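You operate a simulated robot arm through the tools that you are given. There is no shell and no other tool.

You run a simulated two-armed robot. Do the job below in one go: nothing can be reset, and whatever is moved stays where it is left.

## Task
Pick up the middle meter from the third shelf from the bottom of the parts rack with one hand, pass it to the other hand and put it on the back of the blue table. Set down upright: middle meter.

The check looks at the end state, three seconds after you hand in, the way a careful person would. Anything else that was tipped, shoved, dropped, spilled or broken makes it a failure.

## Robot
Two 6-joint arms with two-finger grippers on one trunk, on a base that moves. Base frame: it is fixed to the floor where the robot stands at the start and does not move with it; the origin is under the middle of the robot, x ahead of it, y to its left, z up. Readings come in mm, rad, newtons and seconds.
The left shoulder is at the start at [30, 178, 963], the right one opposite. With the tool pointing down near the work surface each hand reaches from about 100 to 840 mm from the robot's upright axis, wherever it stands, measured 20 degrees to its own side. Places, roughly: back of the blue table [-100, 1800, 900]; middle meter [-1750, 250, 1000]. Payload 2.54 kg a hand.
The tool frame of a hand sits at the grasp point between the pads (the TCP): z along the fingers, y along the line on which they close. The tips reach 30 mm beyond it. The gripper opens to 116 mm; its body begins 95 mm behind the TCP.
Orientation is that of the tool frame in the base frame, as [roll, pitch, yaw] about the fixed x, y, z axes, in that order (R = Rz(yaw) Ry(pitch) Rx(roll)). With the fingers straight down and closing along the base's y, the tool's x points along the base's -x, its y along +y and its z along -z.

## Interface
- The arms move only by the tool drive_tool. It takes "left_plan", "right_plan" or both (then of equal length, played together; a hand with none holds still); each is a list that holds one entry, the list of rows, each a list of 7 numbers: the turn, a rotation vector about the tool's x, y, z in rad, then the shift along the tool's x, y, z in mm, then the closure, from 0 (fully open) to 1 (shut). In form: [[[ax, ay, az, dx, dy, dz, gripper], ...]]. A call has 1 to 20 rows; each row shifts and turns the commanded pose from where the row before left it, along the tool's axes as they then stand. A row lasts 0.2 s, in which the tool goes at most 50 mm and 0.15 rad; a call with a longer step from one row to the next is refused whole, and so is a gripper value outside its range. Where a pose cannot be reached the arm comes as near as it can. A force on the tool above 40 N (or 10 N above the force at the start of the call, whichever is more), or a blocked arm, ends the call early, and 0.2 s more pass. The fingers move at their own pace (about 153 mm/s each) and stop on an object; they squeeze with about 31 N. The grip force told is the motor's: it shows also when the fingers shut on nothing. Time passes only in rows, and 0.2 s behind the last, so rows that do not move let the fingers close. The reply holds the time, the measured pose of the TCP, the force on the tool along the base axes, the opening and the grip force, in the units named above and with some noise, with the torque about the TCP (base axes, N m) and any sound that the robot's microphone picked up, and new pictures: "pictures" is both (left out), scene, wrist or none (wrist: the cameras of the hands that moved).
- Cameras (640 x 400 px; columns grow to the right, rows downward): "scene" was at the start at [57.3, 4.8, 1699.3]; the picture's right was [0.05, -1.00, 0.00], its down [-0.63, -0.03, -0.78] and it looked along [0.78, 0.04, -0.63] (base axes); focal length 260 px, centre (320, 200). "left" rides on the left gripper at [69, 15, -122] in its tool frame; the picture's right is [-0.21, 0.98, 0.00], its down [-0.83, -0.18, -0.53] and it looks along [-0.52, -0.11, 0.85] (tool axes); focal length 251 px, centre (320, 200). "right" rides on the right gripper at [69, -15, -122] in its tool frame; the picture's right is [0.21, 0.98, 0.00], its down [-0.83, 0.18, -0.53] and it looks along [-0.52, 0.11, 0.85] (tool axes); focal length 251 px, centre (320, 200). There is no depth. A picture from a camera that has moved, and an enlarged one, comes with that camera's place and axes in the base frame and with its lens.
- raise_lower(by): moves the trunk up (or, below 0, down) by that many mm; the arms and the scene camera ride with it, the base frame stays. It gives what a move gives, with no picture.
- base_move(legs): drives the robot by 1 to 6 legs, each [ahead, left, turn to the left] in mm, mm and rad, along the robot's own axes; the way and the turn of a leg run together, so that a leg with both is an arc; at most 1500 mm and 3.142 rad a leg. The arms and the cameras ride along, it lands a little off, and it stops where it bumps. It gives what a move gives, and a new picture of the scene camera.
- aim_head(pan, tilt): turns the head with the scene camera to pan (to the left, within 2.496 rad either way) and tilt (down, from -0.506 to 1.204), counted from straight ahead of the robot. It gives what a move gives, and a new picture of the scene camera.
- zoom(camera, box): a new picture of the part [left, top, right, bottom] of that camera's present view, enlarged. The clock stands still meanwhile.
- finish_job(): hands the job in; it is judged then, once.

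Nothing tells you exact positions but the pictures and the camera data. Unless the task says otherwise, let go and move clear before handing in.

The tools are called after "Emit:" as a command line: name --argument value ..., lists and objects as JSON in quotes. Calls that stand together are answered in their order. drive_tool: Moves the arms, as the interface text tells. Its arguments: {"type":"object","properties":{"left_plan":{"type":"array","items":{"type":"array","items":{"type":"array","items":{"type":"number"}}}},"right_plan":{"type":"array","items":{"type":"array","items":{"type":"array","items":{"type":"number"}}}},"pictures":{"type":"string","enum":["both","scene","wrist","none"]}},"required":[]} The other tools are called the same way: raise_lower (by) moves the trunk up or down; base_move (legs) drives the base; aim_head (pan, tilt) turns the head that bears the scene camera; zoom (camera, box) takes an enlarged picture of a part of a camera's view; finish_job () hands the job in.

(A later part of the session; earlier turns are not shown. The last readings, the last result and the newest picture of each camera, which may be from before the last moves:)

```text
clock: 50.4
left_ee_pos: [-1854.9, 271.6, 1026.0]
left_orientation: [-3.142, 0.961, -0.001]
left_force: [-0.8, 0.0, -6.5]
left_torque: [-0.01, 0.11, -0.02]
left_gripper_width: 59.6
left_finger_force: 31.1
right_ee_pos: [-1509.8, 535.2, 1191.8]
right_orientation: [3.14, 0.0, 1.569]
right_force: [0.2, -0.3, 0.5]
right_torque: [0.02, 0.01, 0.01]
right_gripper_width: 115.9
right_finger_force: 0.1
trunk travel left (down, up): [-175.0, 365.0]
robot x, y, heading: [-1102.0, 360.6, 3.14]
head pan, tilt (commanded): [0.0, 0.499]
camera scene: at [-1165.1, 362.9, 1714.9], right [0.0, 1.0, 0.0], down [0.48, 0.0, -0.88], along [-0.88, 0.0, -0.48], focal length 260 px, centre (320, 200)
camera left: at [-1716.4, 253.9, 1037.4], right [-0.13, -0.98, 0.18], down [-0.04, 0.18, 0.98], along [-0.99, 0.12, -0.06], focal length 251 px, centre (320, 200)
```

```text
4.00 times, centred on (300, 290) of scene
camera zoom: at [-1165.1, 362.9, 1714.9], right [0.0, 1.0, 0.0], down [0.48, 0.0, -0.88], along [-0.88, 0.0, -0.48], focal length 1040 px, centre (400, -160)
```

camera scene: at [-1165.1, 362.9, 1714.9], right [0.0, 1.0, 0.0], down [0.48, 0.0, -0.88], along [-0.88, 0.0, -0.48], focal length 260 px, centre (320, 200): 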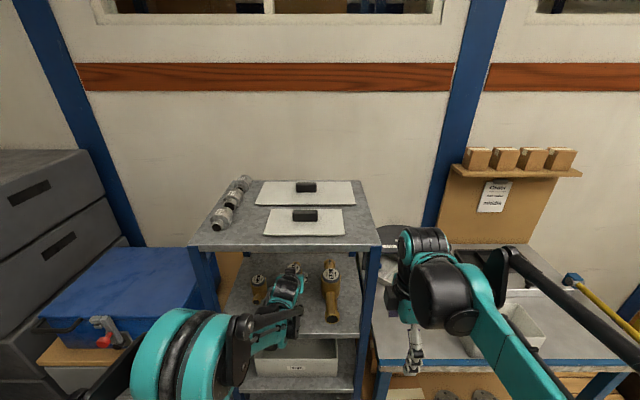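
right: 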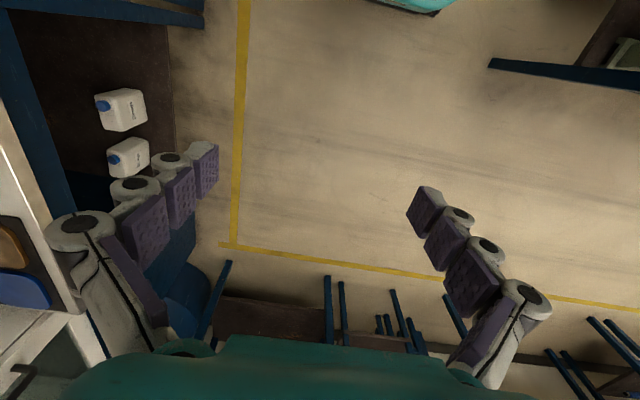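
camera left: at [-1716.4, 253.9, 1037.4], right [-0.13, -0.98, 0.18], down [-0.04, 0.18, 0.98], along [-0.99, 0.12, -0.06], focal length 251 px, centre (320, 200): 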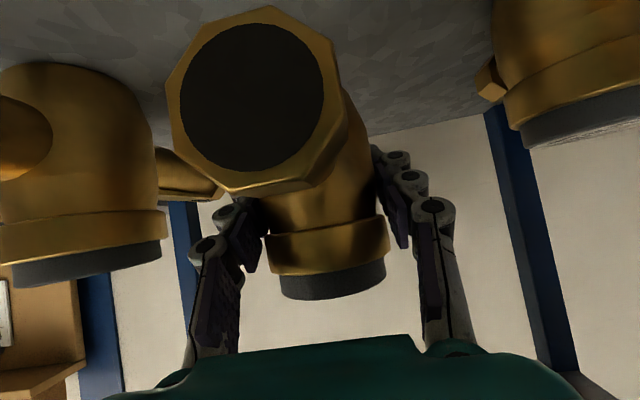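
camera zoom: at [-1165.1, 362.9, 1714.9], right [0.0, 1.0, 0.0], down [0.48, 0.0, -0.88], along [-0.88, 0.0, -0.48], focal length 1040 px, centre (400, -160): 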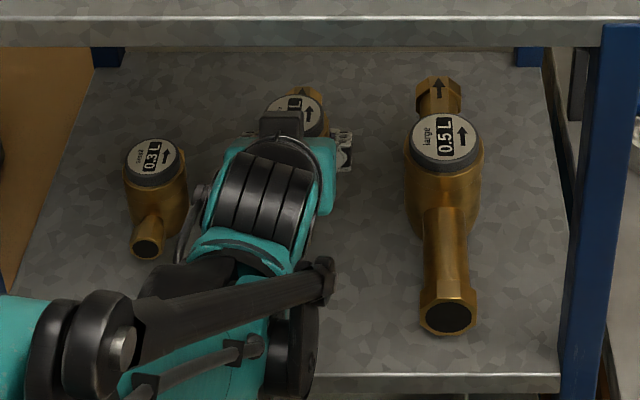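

The lift was clean: the load is about 6.5 N and nothing slipped. I'll draw the hand straight out of the rack.

Emit:
drive_tool --left_plan '[[[0, 0, 0, 8.6, 0, -12.3, 1], [0, 0, 0, 14.3, 0, -20.5, 1], [0, 0, 0, 14.3, 0, -20.5, 1], [0, 0, 0, 14.3, 0, -20.5, 1], [0, 0, 0, 14.3, 0, -20.5, 1], [0, 0, 0, 14.3, 0, -20.5, 1], [0, 0, 0, 14.3, 0, -20.5, 1], [0, 0, 0, 14.3, 0, -20.5, 1], [0, 0, 0, 14.3, 0, -20.5, 1], [0, 0, 0, 14.3, 0, -20.5, 1], [0, 0, 0, 8.6, 0, -12.3, 1], [0, 0, 0, 0, 0, 0, 1]]]' --pictures "both"

```text
clock: 53.0
left_ee_pos: [-1599.1, 270.4, 1023.4]
left_orientation: [3.141, 0.96, -0.003]
left_force: [0.4, 0.0, -7.2]
left_torque: [-0.02, 0.05, 0.0]
left_gripper_width: 59.6
left_finger_force: 31.2
right_ee_pos: [-1511.7, 535.4, 1190.8]
right_orientation: [3.141, -0.001, 1.57]
right_force: [-0.1, -0.4, 0.0]
right_torque: [-0.01, 0.0, -0.01]
right_gripper_width: 115.8
right_finger_force: 0.0
trunk travel left (down, up): [-175.0, 365.0]
robot x, y, heading: [-1105.3, 361.6, 3.135]
head pan, tilt (commanded): [0.0, 0.499]
camera scene: at [-1165.0, 362.9, 1715.0], right [0.0, 1.0, 0.0], down [0.48, 0.0, -0.88], along [-0.88, 0.0, -0.48], focal length 260 px, centre (320, 200)
camera left: at [-1459.7, 253.3, 1036.0], right [-0.12, -0.98, 0.18], down [-0.04, 0.18, 0.98], along [-0.99, 0.12, -0.06], focal length 251 px, centre (320, 200)
```

scene: 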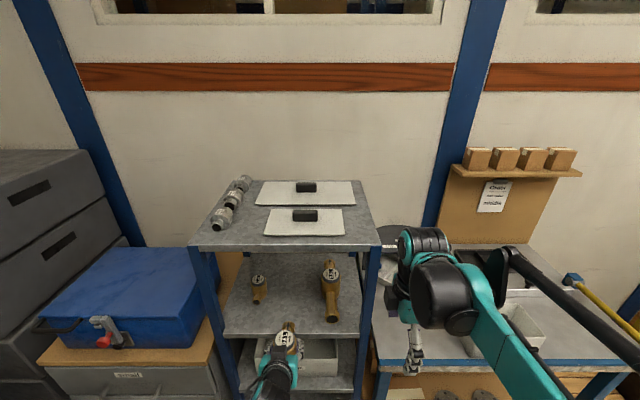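
left: 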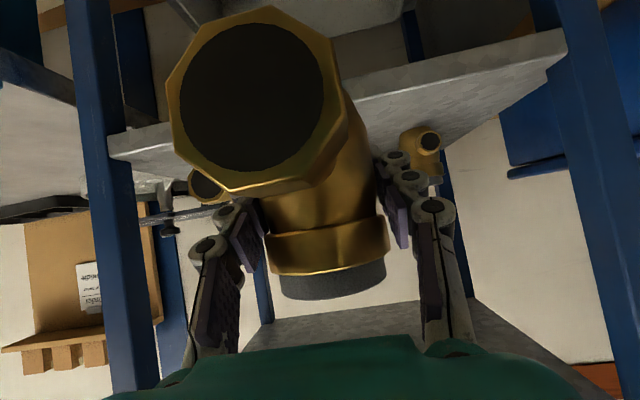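

The meter is clear of the rack, and both neighbours are untouched. I'll back into the aisle for the handover and look down at the hands.

Emit:
base_move --legs '[[-250, 0, 0]]'

Emit:
aim_head --pan 0.0 --tilt 0.95

```text
clock: 54.8
left_ee_pos: [-1351.0, 269.4, 1025.5]
left_orientation: [-3.141, 0.961, 0.001]
left_force: [0.4, 0.4, -6.9]
left_torque: [0.04, 0.13, -0.03]
left_gripper_width: 59.5
left_finger_force: 30.6
right_ee_pos: [-1262.5, 533.4, 1192.2]
right_orientation: [-3.141, 0.001, 1.572]
right_force: [0.5, 0.5, -1.1]
right_torque: [0.02, 0.01, -0.01]
right_gripper_width: 116.0
right_finger_force: 0.0
trunk travel left (down, up): [-175.0, 365.0]
robot x, y, heading: [-858.8, 364.1, -3.139]
head pan, tilt (commanded): [0.0, 0.499]
camera scene: at [-915.5, 362.6, 1715.0], right [0.0, 1.0, 0.0], down [0.48, 0.0, -0.88], along [-0.88, 0.0, -0.48], focal length 260 px, centre (320, 200)
```

scene: 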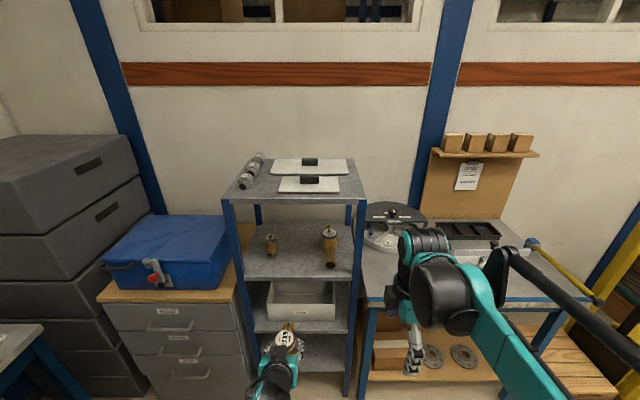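

```text
clock: 55.7
left_ee_pos: [-1350.9, 269.2, 1024.1]
left_orientation: [-3.14, 0.961, 0.002]
left_force: [-0.2, 0.0, -7.2]
left_torque: [0.03, 0.07, -0.03]
left_gripper_width: 59.7
left_finger_force: 31.1
right_ee_pos: [-1263.2, 534.2, 1192.0]
right_orientation: [3.141, 0.001, 1.572]
right_force: [-0.5, 0.6, 0.1]
right_torque: [0.0, 0.04, 0.0]
right_gripper_width: 116.1
right_finger_force: 0.1
trunk travel left (down, up): [-175.0, 365.0]
robot x, y, heading: [-857.8, 363.0, -3.142]
head pan, tilt (commanded): [0.0, 0.949]
camera scene: at [-898.6, 362.6, 1677.6], right [0.0, 1.0, 0.0], down [0.81, 0.0, -0.58], along [-0.58, 0.0, -0.81], focal length 260 px, centre (320, 200)
```

scene: 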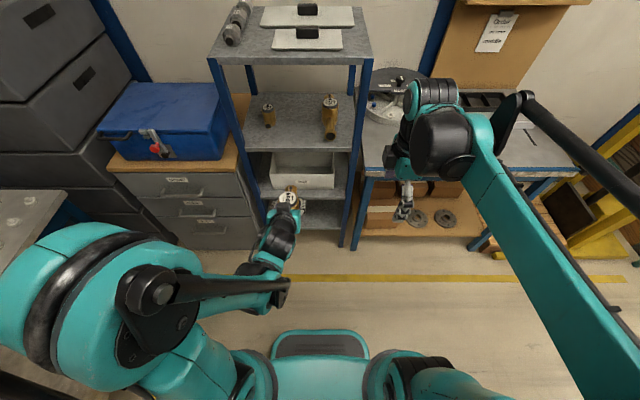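

I'm looking down at both hands. I'll zoom in on the left hand and on the right hand to check shapes before the handover.

Emit:
zoom --camera "scene" --box '[220, 170, 348, 250]'

Emit:
zoom --camera "scene" --box '[360, 130, 488, 230]'

Emit:
zoom --camera "right" --box '[0, 0, 640, 400]'

```text
5.00 times, centred on (284, 210) of scene
camera zoom: at [-898.6, 362.6, 1677.6], right [0.0, 1.0, 0.0], down [0.81, 0.0, -0.58], along [-0.58, 0.0, -0.81], focal length 1300 px, centre (500, 150)
```

zoom: 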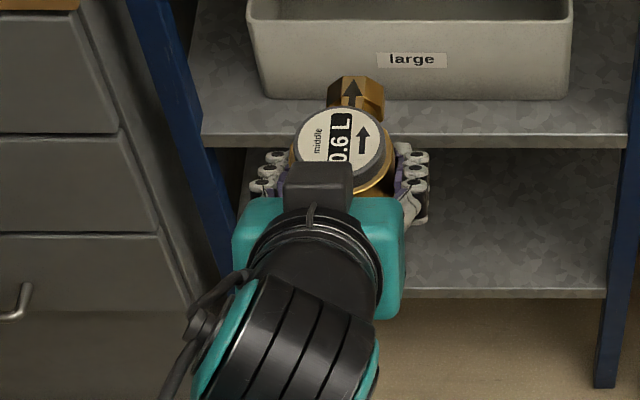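

```text
4.00 times, centred on (424, 180) of scene
camera zoom: at [-898.6, 362.6, 1677.6], right [0.0, 1.0, 0.0], down [0.81, 0.0, -0.58], along [-0.58, 0.0, -0.81], focal length 1040 px, centre (-96, 280)
```

zoom: 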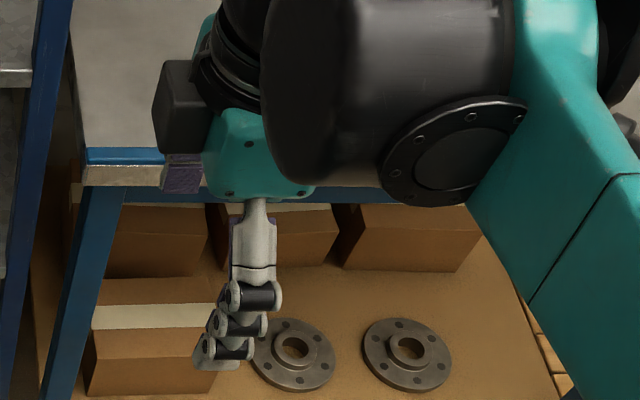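

```text
1.00 times, centred on (320, 200) of right (not enlarged: the box is as wide or as high as the picture)
camera zoom: at [-1278.4, 602.2, 1312.5], right [0.98, 0.22, 0.0], down [0.18, -0.83, 0.53], along [0.12, -0.52, -0.85], focal length 251 px, centre (320, 200)
```

zoom: 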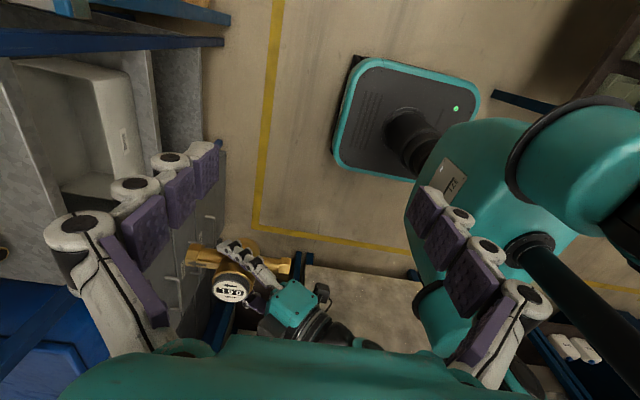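

A passing B from straight above would crowd the left palm at this 35° tilt. My plan is to carry the meter to the blue table, set it at the near edge, and re-grip it flatter with the left hand. Then the right hand can take it from above. I'll drive along the aisle first.

Emit:
base_move --legs '[[42, 0, 0], [0, -1337, 0]]'

Emit:
aim_head --pan -1.571 --tilt 0.5

Emit:
aim_head --pan -2.45 --tilt 0.6

```text
clock: 62.9
left_ee_pos: [-1386.9, 1618.0, 1024.0]
left_orientation: [-3.141, 0.961, -0.014]
left_force: [0.8, 0.6, -6.9]
left_torque: [0.01, 0.1, -0.02]
left_gripper_width: 59.3
left_finger_force: 30.9
right_ee_pos: [-1294.7, 1882.9, 1192.3]
right_orientation: [-3.141, 0.0, 1.557]
right_force: [-0.7, 0.4, -0.1]
right_torque: [-0.03, 0.01, -0.01]
right_gripper_width: 116.1
right_finger_force: 0.1
trunk travel left (down, up): [-175.0, 365.0]
robot x, y, heading: [-887.6, 1705.3, 3.133]
head pan, tilt (commanded): [0.0, 0.949]
camera scene: at [-932.6, 1706.0, 1677.5], right [0.01, 1.0, 0.0], down [0.81, -0.01, -0.58], along [-0.58, 0.01, -0.81], focal length 260 px, centre (320, 200)
```

scene: 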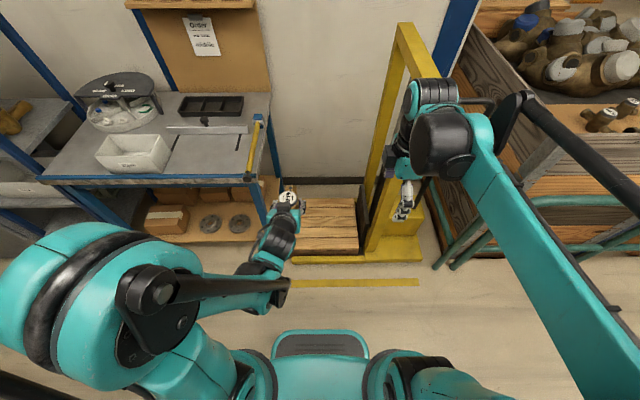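

```text
clock: 64.5
left_ee_pos: [-1387.0, 1618.2, 1024.0]
left_orientation: [-3.141, 0.959, -0.013]
left_force: [-0.2, -0.4, -6.5]
left_torque: [0.0, 0.04, 0.04]
left_gripper_width: 59.4
left_finger_force: 30.8
right_ee_pos: [-1295.6, 1882.1, 1191.1]
right_orientation: [3.14, 0.0, 1.557]
right_force: [-1.1, 0.4, 0.1]
right_torque: [0.0, 0.03, 0.02]
right_gripper_width: 116.2
right_finger_force: 0.1
trunk travel left (down, up): [-175.0, 365.0]
robot x, y, heading: [-889.9, 1703.4, 3.125]
head pan, tilt (commanded): [-1.571, 0.499]
camera scene: at [-858.7, 1795.6, 1715.0], right [1.0, -0.01, 0.0], down [-0.01, -0.48, -0.88], along [0.01, 0.88, -0.48], focal length 260 px, centre (320, 200)
```

scene: 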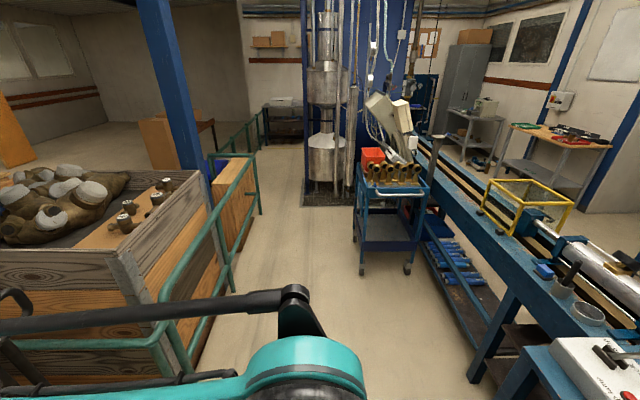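

```text
clock: 65.7
left_ee_pos: [-1387.6, 1618.4, 1023.2]
left_orientation: [-3.14, 0.96, -0.011]
left_force: [0.3, 0.5, -7.2]
left_torque: [-0.02, 0.08, 0.01]
left_gripper_width: 59.5
left_finger_force: 30.8
right_ee_pos: [-1294.3, 1882.0, 1190.3]
right_orientation: [-3.141, -0.001, 1.555]
right_force: [-0.6, 0.0, -0.8]
right_torque: [0.0, 0.01, -0.01]
right_gripper_width: 116.0
right_finger_force: 0.1
trunk travel left (down, up): [-175.0, 365.0]
robot x, y, heading: [-891.1, 1703.2, 3.131]
head pan, tilt (commanded): [-2.45, 0.6]
camera scene: at [-791.1, 1760.1, 1706.0], right [0.63, -0.78, 0.0], down [-0.44, -0.35, -0.83], along [0.64, 0.52, -0.56], focal length 260 px, centre (320, 200)
```

scene: 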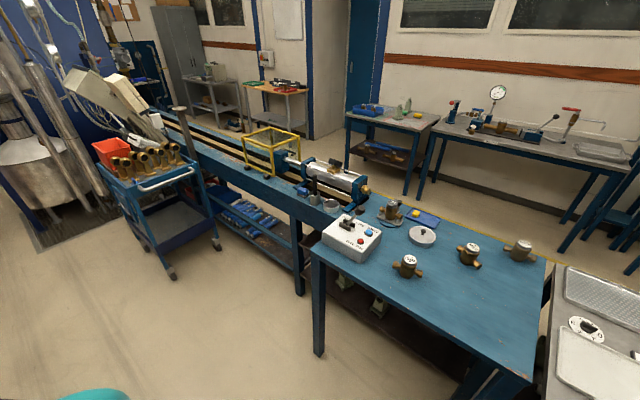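

Now I have a good view of the blue table: it spans roughly x -180 to 370 and y 1520 to 2320, with free space on its aisle side near (-100, 1780). I'll turn right to face it.

Emit:
base_move --legs '[[0, 0, -1.566], [0, 0, -1.565]]'

Emit:
aim_head --pan 0.0 --tilt 0.6

```text
clock: 73.7
left_ee_pos: [-399.3, 1818.6, 1024.0]
left_orientation: [-3.141, 0.96, -3.1]
left_force: [-0.8, -0.3, -6.4]
left_torque: [0.04, -0.09, 0.01]
left_gripper_width: 59.7
left_finger_force: 31.1
right_ee_pos: [-476.3, 1549.3, 1191.2]
right_orientation: [3.14, 0.0, -1.528]
right_force: [-0.6, 0.4, -0.3]
right_torque: [-0.01, -0.02, -0.01]
right_gripper_width: 116.2
right_finger_force: 0.1
trunk travel left (down, up): [-175.0, 365.0]
robot x, y, heading: [-890.8, 1706.5, 0.043]
head pan, tilt (commanded): [-2.45, 0.6]
camera scene: at [-984.0, 1644.7, 1706.0], right [-0.67, 0.74, 0.0], down [0.42, 0.38, -0.83], along [-0.61, -0.55, -0.56], focal length 260 px, centre (320, 200)
```

scene: 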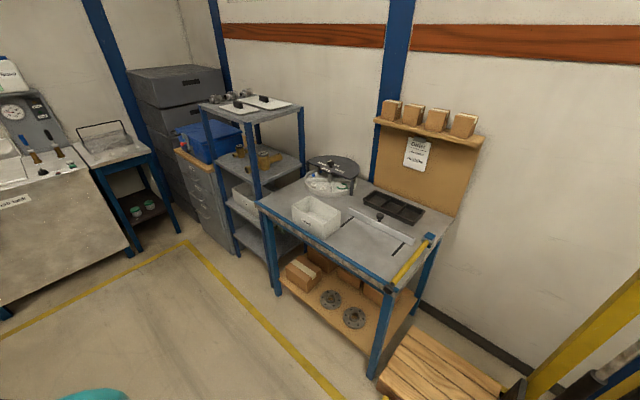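

```text
clock: 75.9
left_ee_pos: [-399.0, 1819.1, 1022.9]
left_orientation: [3.141, 0.959, -3.1]
left_force: [-0.5, -0.4, -6.9]
left_torque: [0.02, -0.03, 0.02]
left_gripper_width: 59.5
left_finger_force: 30.9
right_ee_pos: [-477.1, 1550.3, 1190.4]
right_orientation: [3.141, 0.001, -1.528]
right_force: [0.0, 0.7, 0.7]
right_torque: [-0.02, 0.01, -0.02]
right_gripper_width: 115.9
right_finger_force: 0.0
trunk travel left (down, up): [-175.0, 365.0]
robot x, y, heading: [-892.0, 1704.3, 0.044]
head pan, tilt (commanded): [0.0, 0.6]
camera scene: at [-830.0, 1707.6, 1705.9], right [0.04, -1.0, 0.0], down [-0.56, -0.02, -0.82], along [0.82, 0.03, -0.57], focal length 260 px, centre (320, 200)
```

scene: 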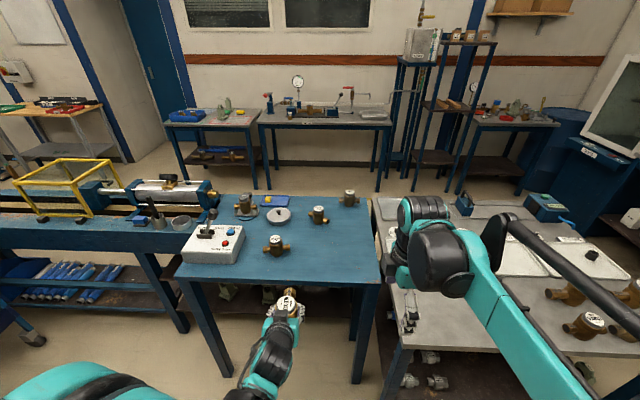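

I'm facing the table with the meter still held. I'll correct my heading and check the table's height and edge from both cameras.

Emit:
base_move --legs '[[0, 0, -0.043]]'

Emit:
zoom --camera "scene" --box '[160, 180, 400, 330]'

Emit:
zoom --camera "left" --box '[0, 0, 640, 400]'

Emit:
zoom --camera "right" --box '[0, 0, 640, 400]'

```text
clock: 76.7
left_ee_pos: [-395.9, 1796.0, 1024.4]
left_orientation: [-3.141, 0.959, -3.141]
left_force: [0.6, 0.2, -6.3]
left_torque: [0.02, -0.04, 0.01]
left_gripper_width: 59.7
left_finger_force: 30.9
right_ee_pos: [-484.1, 1531.9, 1193.0]
right_orientation: [3.142, 0.0, -1.572]
right_force: [-0.9, -0.5, 0.1]
right_torque: [0.01, 0.03, 0.02]
right_gripper_width: 115.7
right_finger_force: 0.0
trunk travel left (down, up): [-175.0, 365.0]
robot x, y, heading: [-886.8, 1705.3, 0.001]
head pan, tilt (commanded): [0.0, 0.6]
camera scene: at [-830.0, 1704.6, 1705.9], right [0.0, -1.0, 0.0], down [-0.57, 0.0, -0.82], along [0.82, 0.0, -0.57], focal length 260 px, centre (320, 200)
```

scene: 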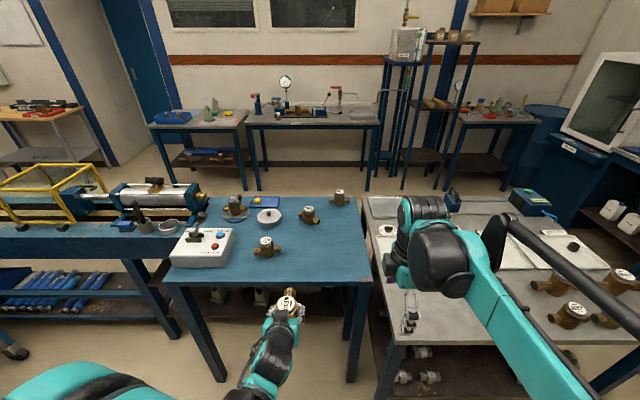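

```text
2.67 times, centred on (280, 255) of scene
camera zoom: at [-830.0, 1704.6, 1705.9], right [0.0, -1.0, 0.0], down [-0.57, 0.0, -0.82], along [0.82, 0.0, -0.57], focal length 693 px, centre (427, 53)
```

zoom: 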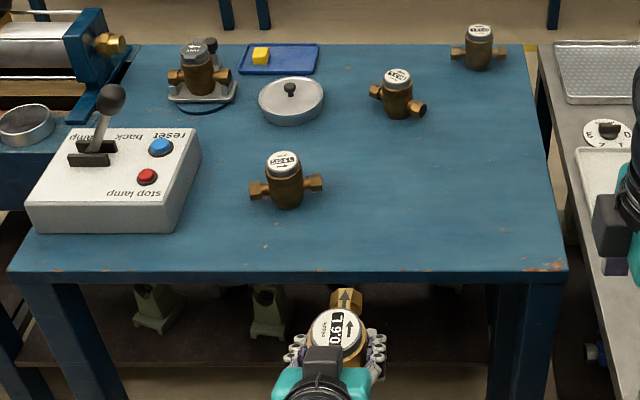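

```text
1.00 times, centred on (320, 200) of left (not enlarged: the box is as wide or as high as the picture)
camera zoom: at [-534.2, 1810.0, 1036.1], right [0.12, 0.98, 0.18], down [0.04, -0.18, 0.98], along [0.99, -0.12, -0.06], focal length 251 px, centre (320, 200)
```

zoom: 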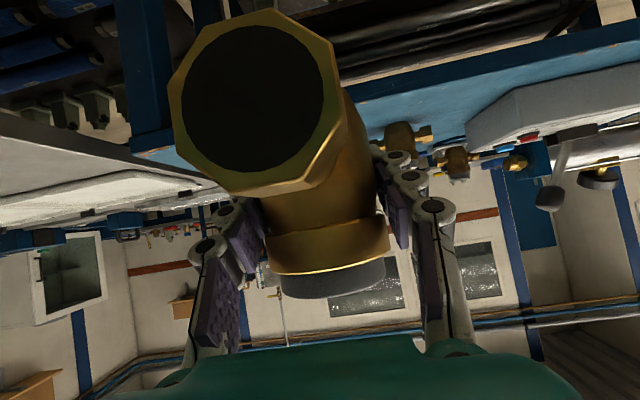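

```text
1.00 times, centred on (320, 200) of right (not enlarged: the box is as wide or as high as the picture)
camera zoom: at [-468.6, 1462.1, 1312.3], right [-0.98, -0.21, 0.0], down [-0.18, 0.83, 0.53], along [-0.11, 0.52, -0.85], focal length 251 px, centre (320, 200)
```

zoom: 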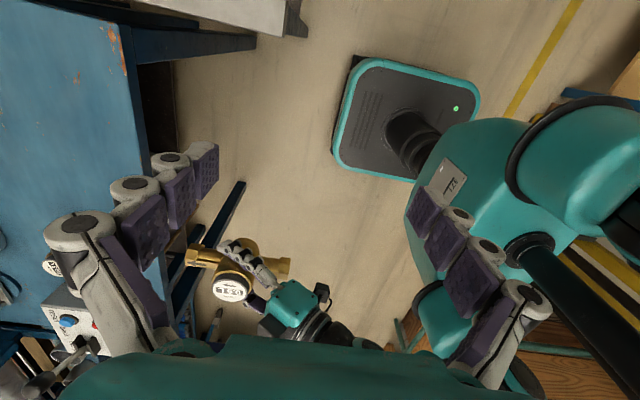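

The control box lettering faces the far (+x) side, so the aisle side where I stand is the table's back. I'll zoom in on the table edge to pin down its height.

Emit:
zoom --camera "left" --box '[340, 20, 540, 145]'

Emit:
zoom --camera "right" --box '[0, 0, 280, 175]'

```text
3.20 times, centred on (440, 82) of left
camera zoom: at [-534.2, 1810.0, 1036.1], right [0.12, 0.98, 0.18], down [0.04, -0.18, 0.98], along [0.99, -0.12, -0.06], focal length 805 px, centre (-64, 576)
```

zoom: 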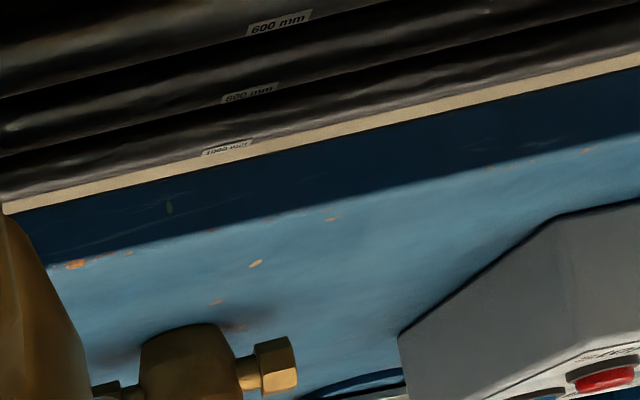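

```text
2.29 times, centred on (140, 88) of right
camera zoom: at [-468.6, 1462.1, 1312.3], right [-0.98, -0.21, 0.0], down [-0.18, 0.83, 0.53], along [-0.11, 0.52, -0.85], focal length 575 px, centre (731, 457)
```

zoom: 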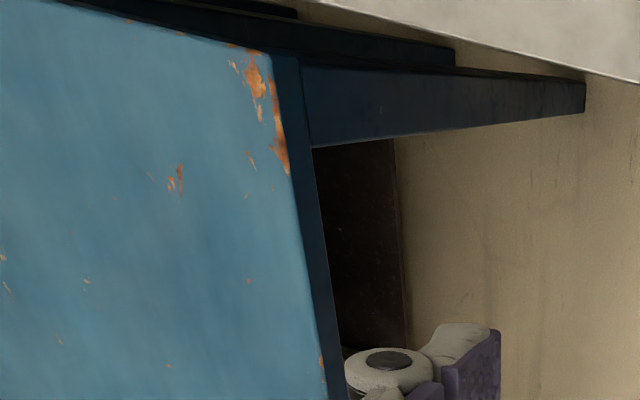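

The table top is at z≈892 with its near edge at x≈-189, and the existing meter's pipe ends at about y=1867. I'll drive up so the held meter hovers over the back edge near y≈1760.

Emit:
base_move --legs '[[200, -36, 0]]'

Emit:
aim_head --pan 0.12 --tilt 0.9

```text
clock: 78.5
left_ee_pos: [-196.8, 1761.1, 1023.6]
left_orientation: [-3.139, 0.958, 3.14]
left_force: [-0.6, 0.9, -6.9]
left_torque: [-0.01, -0.06, -0.02]
left_gripper_width: 59.8
left_finger_force: 31.1
right_ee_pos: [-287.1, 1496.3, 1191.5]
right_orientation: [3.142, -0.003, -1.578]
right_force: [0.2, 0.8, -0.1]
right_torque: [0.0, -0.02, -0.02]
right_gripper_width: 116.1
right_finger_force: 0.1
trunk travel left (down, up): [-175.0, 365.0]
robot x, y, heading: [-695.2, 1670.2, -0.005]
head pan, tilt (commanded): [0.0, 0.6]
stopped in leg 1: the robot was blocked; the commanded pose is now the measured one
camera scene: at [-632.3, 1670.0, 1705.9], right [-0.01, -1.0, 0.0], down [-0.56, 0.0, -0.83], along [0.83, 0.0, -0.56], focal length 260 px, centre (320, 200)
```

scene: 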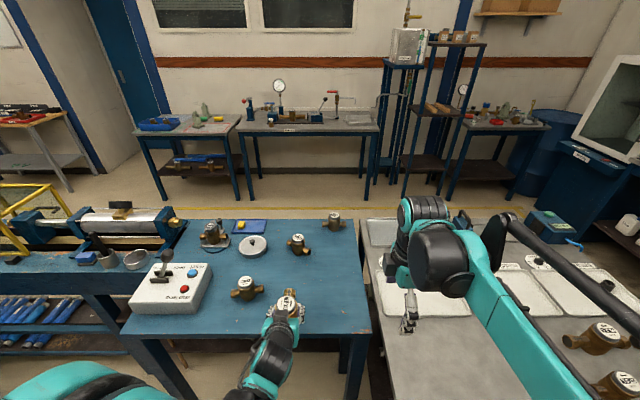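

```text
clock: 79.2
left_ee_pos: [-196.7, 1759.3, 1023.9]
left_orientation: [-3.141, 0.957, 3.139]
left_force: [0.7, 0.2, -6.2]
left_torque: [0.01, -0.07, -0.04]
left_gripper_width: 59.5
left_finger_force: 31.0
right_ee_pos: [-285.5, 1495.8, 1191.2]
right_orientation: [3.141, -0.001, -1.576]
right_force: [0.0, 0.1, -0.1]
right_torque: [-0.04, 0.01, 0.01]
right_gripper_width: 116.3
right_finger_force: 0.1
trunk travel left (down, up): [-175.0, 365.0]
robot x, y, heading: [-688.8, 1667.6, -0.006]
head pan, tilt (commanded): [0.12, 0.901]
camera scene: at [-644.5, 1678.7, 1681.2], right [0.11, -0.99, 0.0], down [-0.78, -0.09, -0.62], along [0.62, 0.07, -0.78], focal length 260 px, centre (320, 200)
```

scene: 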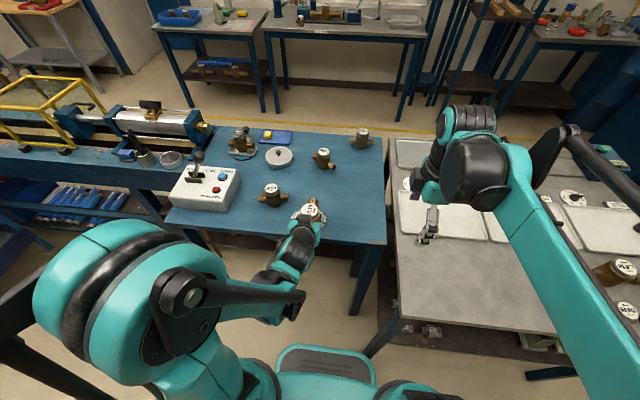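

The base touched something low right at the end of that move, probably the grey table's corner leg. I'll back off a little to clear it and check that nothing shifted.

Emit:
base_move --legs '[[-25, 0, 0.005]]'

Emit:
zoom --camera "scene" --box '[240, 200, 480, 400]'

Emit:
zoom --camera "right" --box '[0, 0, 640, 400]'

```text
clock: 80.1
left_ee_pos: [-221.1, 1763.7, 1024.5]
left_orientation: [-3.141, 0.961, -3.141]
left_force: [0.0, -0.4, -6.3]
left_torque: [0.02, -0.03, 0.03]
left_gripper_width: 60.0
left_finger_force: 30.8
right_ee_pos: [-310.4, 1497.6, 1191.6]
right_orientation: [3.141, -0.001, -1.57]
right_force: [-0.6, -0.1, 0.1]
right_torque: [-0.01, -0.06, -0.06]
right_gripper_width: 116.1
right_finger_force: 0.0
trunk travel left (down, up): [-175.0, 365.0]
robot x, y, heading: [-714.7, 1667.4, -0.001]
head pan, tilt (commanded): [0.12, 0.901]
camera scene: at [-670.6, 1679.1, 1681.1], right [0.12, -0.99, 0.0], down [-0.78, -0.09, -0.62], along [0.62, 0.07, -0.78], focal length 260 px, centre (320, 200)
```

scene: 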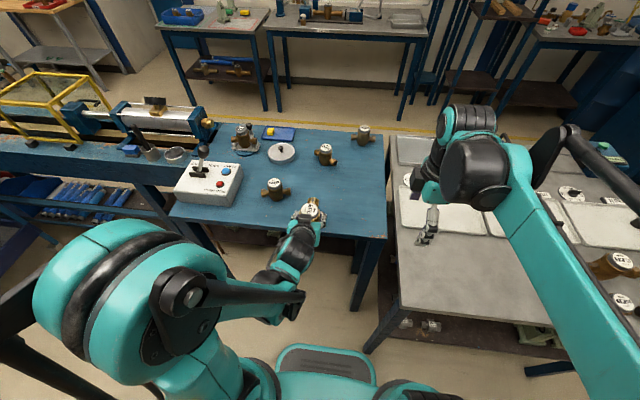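

```text
2.00 times, centred on (360, 300) of scene
camera zoom: at [-670.6, 1679.1, 1681.1], right [0.12, -0.99, 0.0], down [-0.78, -0.09, -0.62], along [0.62, 0.07, -0.78], focal length 520 px, centre (240, 0)
```

zoom: 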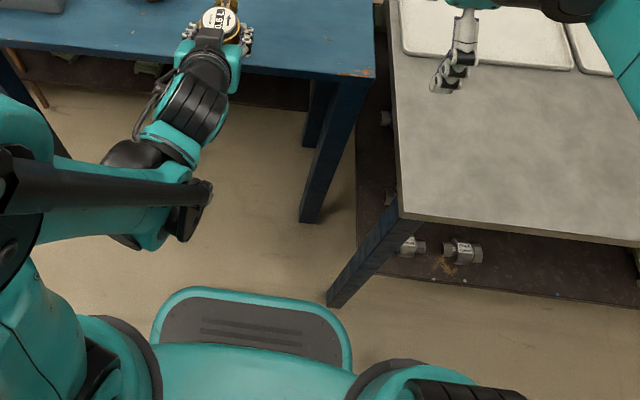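

```text
1.00 times, centred on (320, 200) of right (not enlarged: the box is as wide or as high as the picture)
camera zoom: at [-294.7, 1428.3, 1312.9], right [-0.98, -0.21, 0.0], down [-0.18, 0.83, 0.53], along [-0.11, 0.52, -0.85], focal length 251 px, centre (320, 200)
```

zoom: 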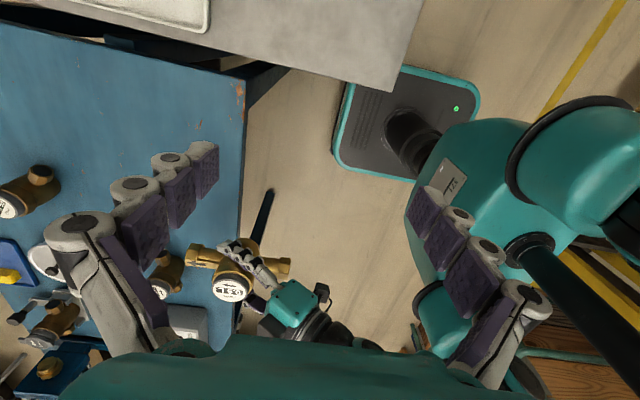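

There's a gap to the leg now and nothing looks disturbed. I'll move the left hand over the table's back edge and partway down.

Emit:
drive_tool --left_plan '[[[0, 0, 0, -2.93, 0, 21.6, 1], [0, 0, 0, -2.93, 0, 21.6, 1], [0, 0, 0, -2.93, 0, 21.6, 1], [0, 0, 0, -2.93, 0, 21.6, 1], [0, 0, 0, -2.93, 0, 21.6, 1], [0, 0, 0, 0, 0, 0, 1]]]' --pictures "both"

Emit:
zoom --camera "scene" --box '[200, 130, 400, 255]'

```text
clock: 81.5
left_ee_pos: [-124.1, 1764.2, 973.8]
left_orientation: [-3.141, 0.96, -3.138]
left_force: [0.0, -1.3, -6.0]
left_torque: [0.01, -0.05, 0.0]
left_gripper_width: 60.0
left_finger_force: 31.0
right_ee_pos: [-310.1, 1497.6, 1191.5]
right_orientation: [-3.14, 0.0, -1.57]
right_force: [0.0, -0.1, 0.2]
right_torque: [0.0, -0.01, 0.0]
right_gripper_width: 115.8
right_finger_force: 0.1
trunk travel left (down, up): [-175.0, 365.0]
robot x, y, heading: [-715.4, 1670.3, 0.002]
head pan, tilt (commanded): [0.12, 0.901]
camera scene: at [-669.8, 1679.1, 1681.1], right [0.12, -0.99, 0.0], down [-0.78, -0.09, -0.62], along [0.62, 0.07, -0.78], focal length 260 px, centre (320, 200)
camera left: at [-263.8, 1775.9, 986.0], right [0.12, 0.98, 0.18], down [0.04, -0.18, 0.98], along [0.99, -0.11, -0.06], focal length 251 px, centre (320, 200)
```

scene: 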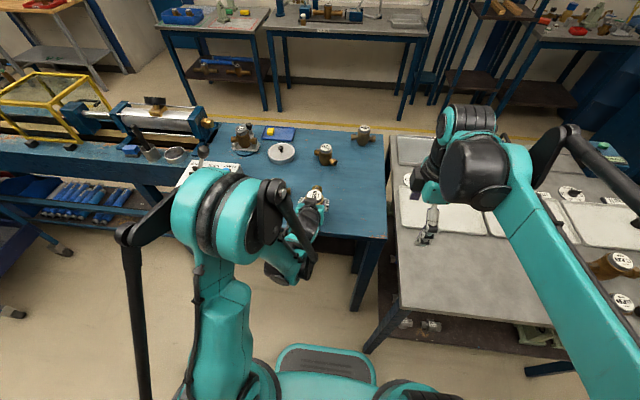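
left: 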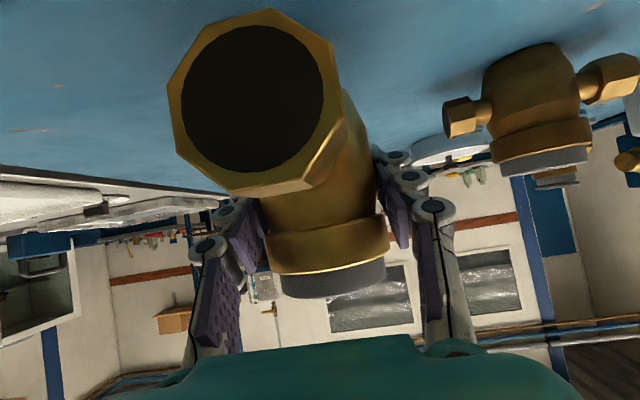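

```text
3.20 times, centred on (300, 192) of scene
camera zoom: at [-669.8, 1679.1, 1681.1], right [0.12, -0.99, 0.0], down [-0.78, -0.09, -0.62], along [0.62, 0.07, -0.78], focal length 832 px, centre (384, 224)
```

zoom: 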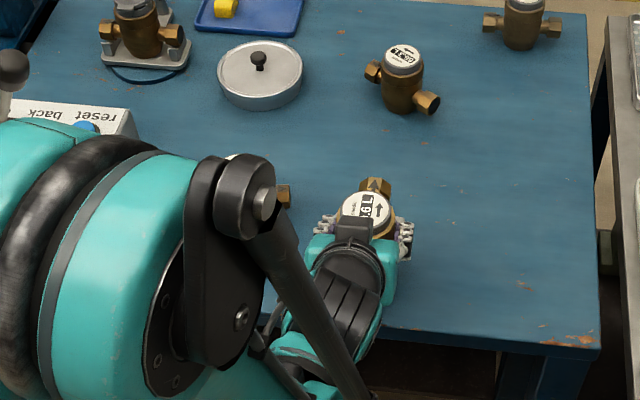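

The meter is over the table with its far end pointing inward and well clear of the other meter. I'll lower to just above contact.

Emit:
drive_tool --left_plan '[[[0, 0, 0, 8.19, 0, 5.735, 1], [0, 0, 0, 8.19, 0, 5.735, 1], [0, 0, 0, 6.55, 0, 4.59, 1], [0, 0, 0, 0, 0, 0, 1]]]' --pictures "wrist"

```text
clock: 82.5
left_ee_pos: [-116.2, 1760.8, 956.2]
left_orientation: [3.141, 0.956, -3.141]
left_force: [-1.0, 1.3, -7.4]
left_torque: [-0.01, -0.12, 0.02]
left_gripper_width: 59.5
left_finger_force: 30.7
left hand out of reach, approached as far as the arm can: row 2, 3
right_ee_pos: [-309.3, 1497.5, 1191.3]
right_orientation: [-3.141, -0.002, -1.571]
right_force: [0.4, 0.3, 1.4]
right_torque: [-0.01, -0.03, -0.02]
right_gripper_width: 116.0
right_finger_force: 0.1
trunk travel left (down, up): [-175.0, 365.0]
robot x, y, heading: [-716.2, 1666.0, -0.007]
head pan, tilt (commanded): [0.12, 0.901]
camera left: at [-255.2, 1774.5, 969.3], right [0.12, 0.98, 0.18], down [0.04, -0.18, 0.98], along [0.99, -0.11, -0.06], focal length 251 px, centre (320, 200)
```

left: 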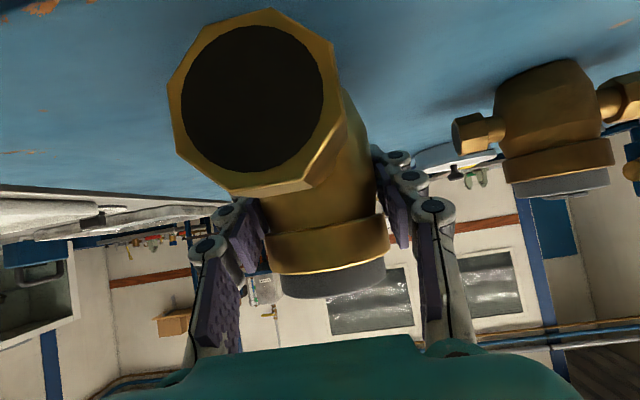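

The left arm reached its limit just above the table. I'll raise the arm 100 mm and lower the trunk by the same amount to get a comfortable working range.

Emit:
drive_tool --left_plan '[[[0, 0, 0, -15.5, 0.6, -12.8, 1], [0, 0, 0, -15.5, 0.6, -12.8, 1], [0, 0, 0, -15.5, 0.6, -12.8, 1], [0, 0, 0, -15.5, 0.6, -12.8, 1], [0, 0, 0, -15.5, 0.6, -12.8, 1], [0, 0, 0, 0, 0, 0, 1]]]' --pictures "none"

Emit:
raise_lower --by -100

```text
clock: 83.9
left_ee_pos: [-125.2, 1763.4, 1057.7]
left_orientation: [3.141, 0.958, -3.14]
left_force: [0.2, -0.6, -7.4]
left_torque: [-0.04, -0.06, -0.02]
left_gripper_width: 59.7
left_finger_force: 30.9
right_ee_pos: [-308.0, 1499.0, 1191.9]
right_orientation: [-3.141, -0.001, -1.571]
right_force: [-0.3, 0.3, -0.2]
right_torque: [0.01, -0.02, -0.01]
right_gripper_width: 116.1
right_finger_force: 0.0
trunk travel left (down, up): [-175.0, 365.0]
robot x, y, heading: [-716.5, 1671.3, 0.002]
head pan, tilt (commanded): [0.12, 0.901]
```

```text
clock: 85.2
left_ee_pos: [-124.6, 1764.1, 958.4]
left_orientation: [3.141, 0.961, -3.14]
left_force: [-0.2, 0.2, -6.5]
left_torque: [0.0, -0.09, -0.03]
left_gripper_width: 59.5
left_finger_force: 31.0
right_ee_pos: [-309.7, 1497.4, 1091.5]
right_orientation: [3.141, 0.001, -1.57]
right_force: [0.5, 0.5, 0.0]
right_torque: [-0.02, -0.02, -0.01]
right_gripper_width: 115.9
right_finger_force: 0.0
trunk travel left (down, up): [-75.0, 465.0]
robot x, y, heading: [-716.0, 1668.8, -0.003]
head pan, tilt (commanded): [0.12, 0.901]
```

The trunk is down and the meter's base is about 20 mm above the table. I'll lower in small steps while watching the force.

Emit:
drive_tool --left_plan '[[[0, 0, 0, 3.28, 0, 2.29, 1], [0, 0, 0, 3.28, 0, 2.29, 1], [0, 0, 0, 3.28, 0, 2.29, 1], [0, 0, 0, 0, 0, 0, 1]]]' --pictures "wrist"

Emit:
drive_tool --left_plan '[[[0, 0, 0, 1.64, 0, 1.15, 1], [0, 0, 0, 1.64, 0, 1.15, 1], [0, 0, 0, 0, 0, 0, 1]]]' --pictures "none"

```text
clock: 86.2
left_ee_pos: [-124.7, 1762.9, 946.0]
left_orientation: [3.14, 0.961, 3.141]
left_force: [5.6, -0.1, 11.3]
left_torque: [0.04, -0.55, -0.02]
left_gripper_width: 59.5
left_finger_force: 31.1
right_ee_pos: [-310.0, 1497.2, 1091.4]
right_orientation: [3.141, -0.001, -1.571]
right_force: [0.5, -0.6, -0.1]
right_torque: [0.03, 0.01, 0.0]
right_gripper_width: 116.0
right_finger_force: 0.0
trunk travel left (down, up): [-75.0, 465.0]
robot x, y, heading: [-715.8, 1668.4, 0.007]
head pan, tilt (commanded): [0.12, 0.901]
camera left: at [-264.1, 1776.8, 958.3], right [0.12, 0.98, 0.18], down [0.03, -0.18, 0.98], along [0.99, -0.11, -0.06], focal length 251 px, centre (320, 200)
```

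left: 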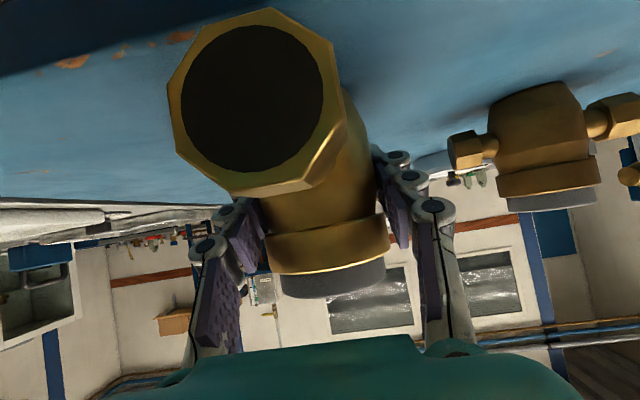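

```text
clock: 87.0
left_ee_pos: [-125.5, 1763.0, 942.3]
left_orientation: [-3.141, 0.962, -3.141]
left_force: [12.0, 1.8, 23.8]
left_torque: [-0.07, -0.07, 0.03]
left_gripper_width: 59.8
left_finger_force: 31.4
right_ee_pos: [-310.3, 1497.2, 1092.5]
right_orientation: [3.141, 0.0, -1.57]
right_force: [0.0, -0.1, -0.1]
right_torque: [0.02, 0.0, -0.03]
right_gripper_width: 115.9
right_finger_force: 0.2
trunk travel left (down, up): [-75.0, 465.0]
robot x, y, heading: [-718.4, 1668.0, -0.002]
head pan, tilt (commanded): [0.12, 0.901]
```

The meter is in firm contact with the table. I'll ease off 2 mm, open the fingers gently, and see how it stands.

Emit:
drive_tool --left_plan '[[[0, 0, 0, -1.64, 0, -1.15, 1], [0, 0, 0, 0, 0, 0, 0.9], [0, 0, 0, 0, 0, 0, 0.45], [0, 0, 0, 0, 0, 0, 0.4], [0, 0, 0, 0, 0, 0, 0.3], [0, 0, 0, 0, 0, 0, 0.25], [0, 0, 0, 0, 0, 0, 0.25]]]' --pictures "both"

Emit:
zoom --camera "scene" --box '[200, 130, 400, 255]'

```text
clock: 88.6
left_ee_pos: [-125.1, 1763.1, 943.6]
left_orientation: [-3.141, 0.961, -3.139]
left_force: [0.2, 0.3, -0.8]
left_torque: [0.02, 0.01, 0.02]
left_gripper_width: 87.0
left_finger_force: 0.0
right_ee_pos: [-309.9, 1498.3, 1091.9]
right_orientation: [-3.141, 0.001, -1.571]
right_force: [0.0, 0.0, -0.2]
right_torque: [0.02, 0.01, 0.02]
right_gripper_width: 116.0
right_finger_force: 0.0
trunk travel left (down, up): [-75.0, 465.0]
robot x, y, heading: [-717.3, 1668.7, 0.002]
head pan, tilt (commanded): [0.12, 0.901]
camera scene: at [-669.6, 1679.0, 1581.1], right [0.12, -0.99, 0.0], down [-0.78, -0.09, -0.62], along [0.62, 0.07, -0.78], focal length 260 px, centre (320, 200)
camera left: at [-263.8, 1776.0, 955.6], right [0.12, 0.98, 0.18], down [0.04, -0.18, 0.98], along [0.99, -0.11, -0.06], focal length 251 px, centre (320, 200)
```

scene: 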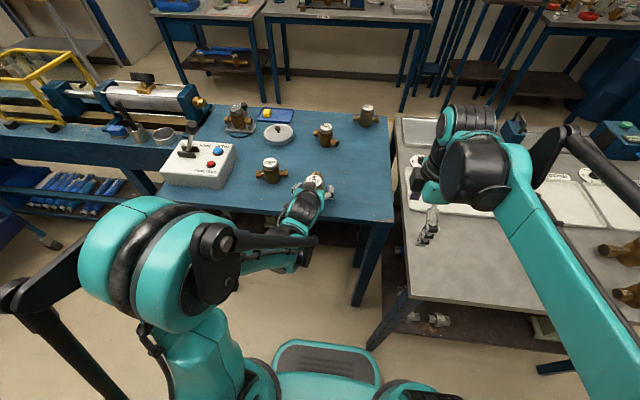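
left: 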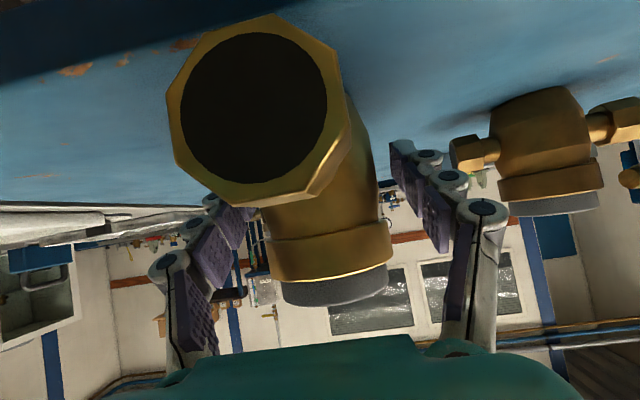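

```text
3.20 times, centred on (300, 192) of scene
camera zoom: at [-669.6, 1679.0, 1581.1], right [0.12, -0.99, 0.0], down [-0.78, -0.09, -0.62], along [0.62, 0.07, -0.78], focal length 832 px, centre (384, 224)
```

zoom: 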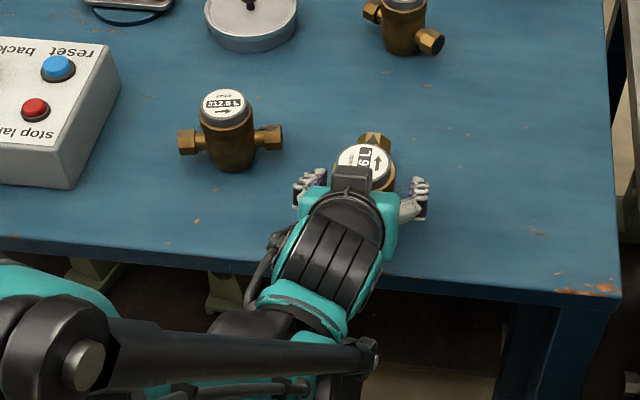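

The meter stands upright at the table's edge. I'll rotate the open left hand from 35° to about 15° of tilt, lower it slightly, and check before re-gripping.

Emit:
drive_tool --left_plan '[[[0, -0.0875, 0, 0, 0, 0, 0.25], [0, -0.0875, 0, 0, 0, 0, 0.25], [0, -0.0875, 0, 0, 0, 0, 0.25], [0, -0.0875, 0, 0, 0, 0, 0.25], [0, 0, 0, 5.75, 0, -2.1, 0.25], [0, 0, 0, 5.75, 0, -2.1, 0.25], [0, 0, 0, 0, 0, 0, 0.25]]]' --pictures "both"

Emit:
zoom --camera "scene" --box '[200, 130, 400, 255]'

```text
clock: 90.2
left_ee_pos: [-119.2, 1759.8, 956.5]
left_orientation: [-3.14, 1.306, -3.139]
left_force: [0.2, 0.4, 0.2]
left_torque: [-0.01, 0.0, -0.01]
left_gripper_width: 86.9
left_finger_force: 0.0
left hand out of reach, approached as far as the arm can: row 4, 5, 6
right_ee_pos: [-309.6, 1497.8, 1091.1]
right_orientation: [3.141, 0.0, -1.572]
right_force: [0.4, 0.7, -0.8]
right_torque: [-0.01, 0.02, -0.04]
right_gripper_width: 115.9
right_finger_force: 0.1
trunk travel left (down, up): [-75.0, 465.0]
robot x, y, heading: [-714.6, 1667.4, 0.002]
head pan, tilt (commanded): [0.12, 0.901]
camera scene: at [-669.6, 1679.0, 1581.1], right [0.12, -0.99, 0.0], down [-0.78, -0.09, -0.62], along [0.62, 0.07, -0.78], focal length 260 px, centre (320, 200)
camera left: at [-253.8, 1773.4, 921.0], right [0.05, 0.98, 0.21], down [-0.3, -0.18, 0.94], along [0.95, -0.11, 0.28], focal length 251 px, centre (320, 200)
```

scene: 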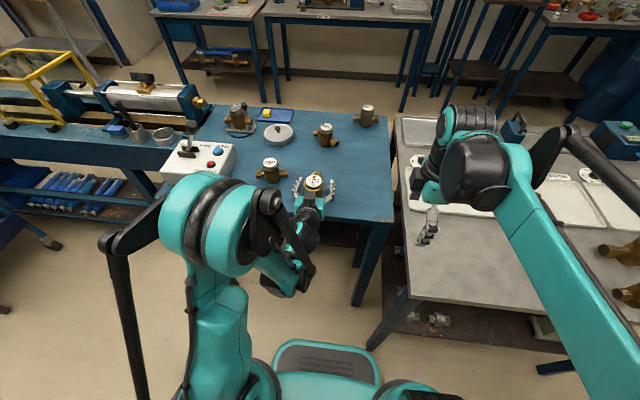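
left: 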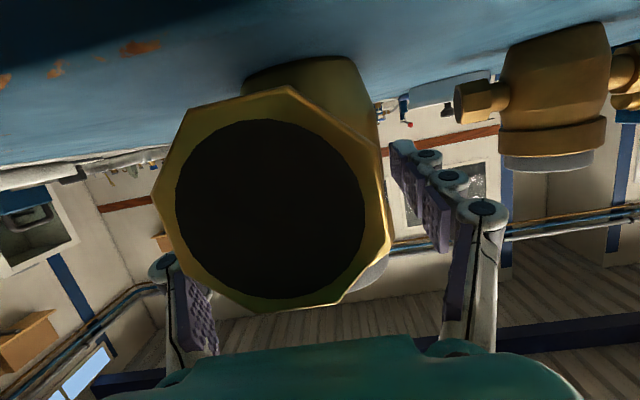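

```text
3.20 times, centred on (300, 192) of scene
camera zoom: at [-669.6, 1679.0, 1581.1], right [0.12, -0.99, 0.0], down [-0.78, -0.09, -0.62], along [0.62, 0.07, -0.78], focal length 832 px, centre (384, 224)
```

zoom: 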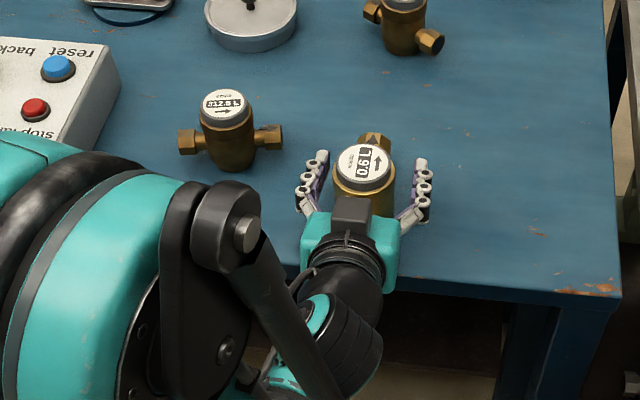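

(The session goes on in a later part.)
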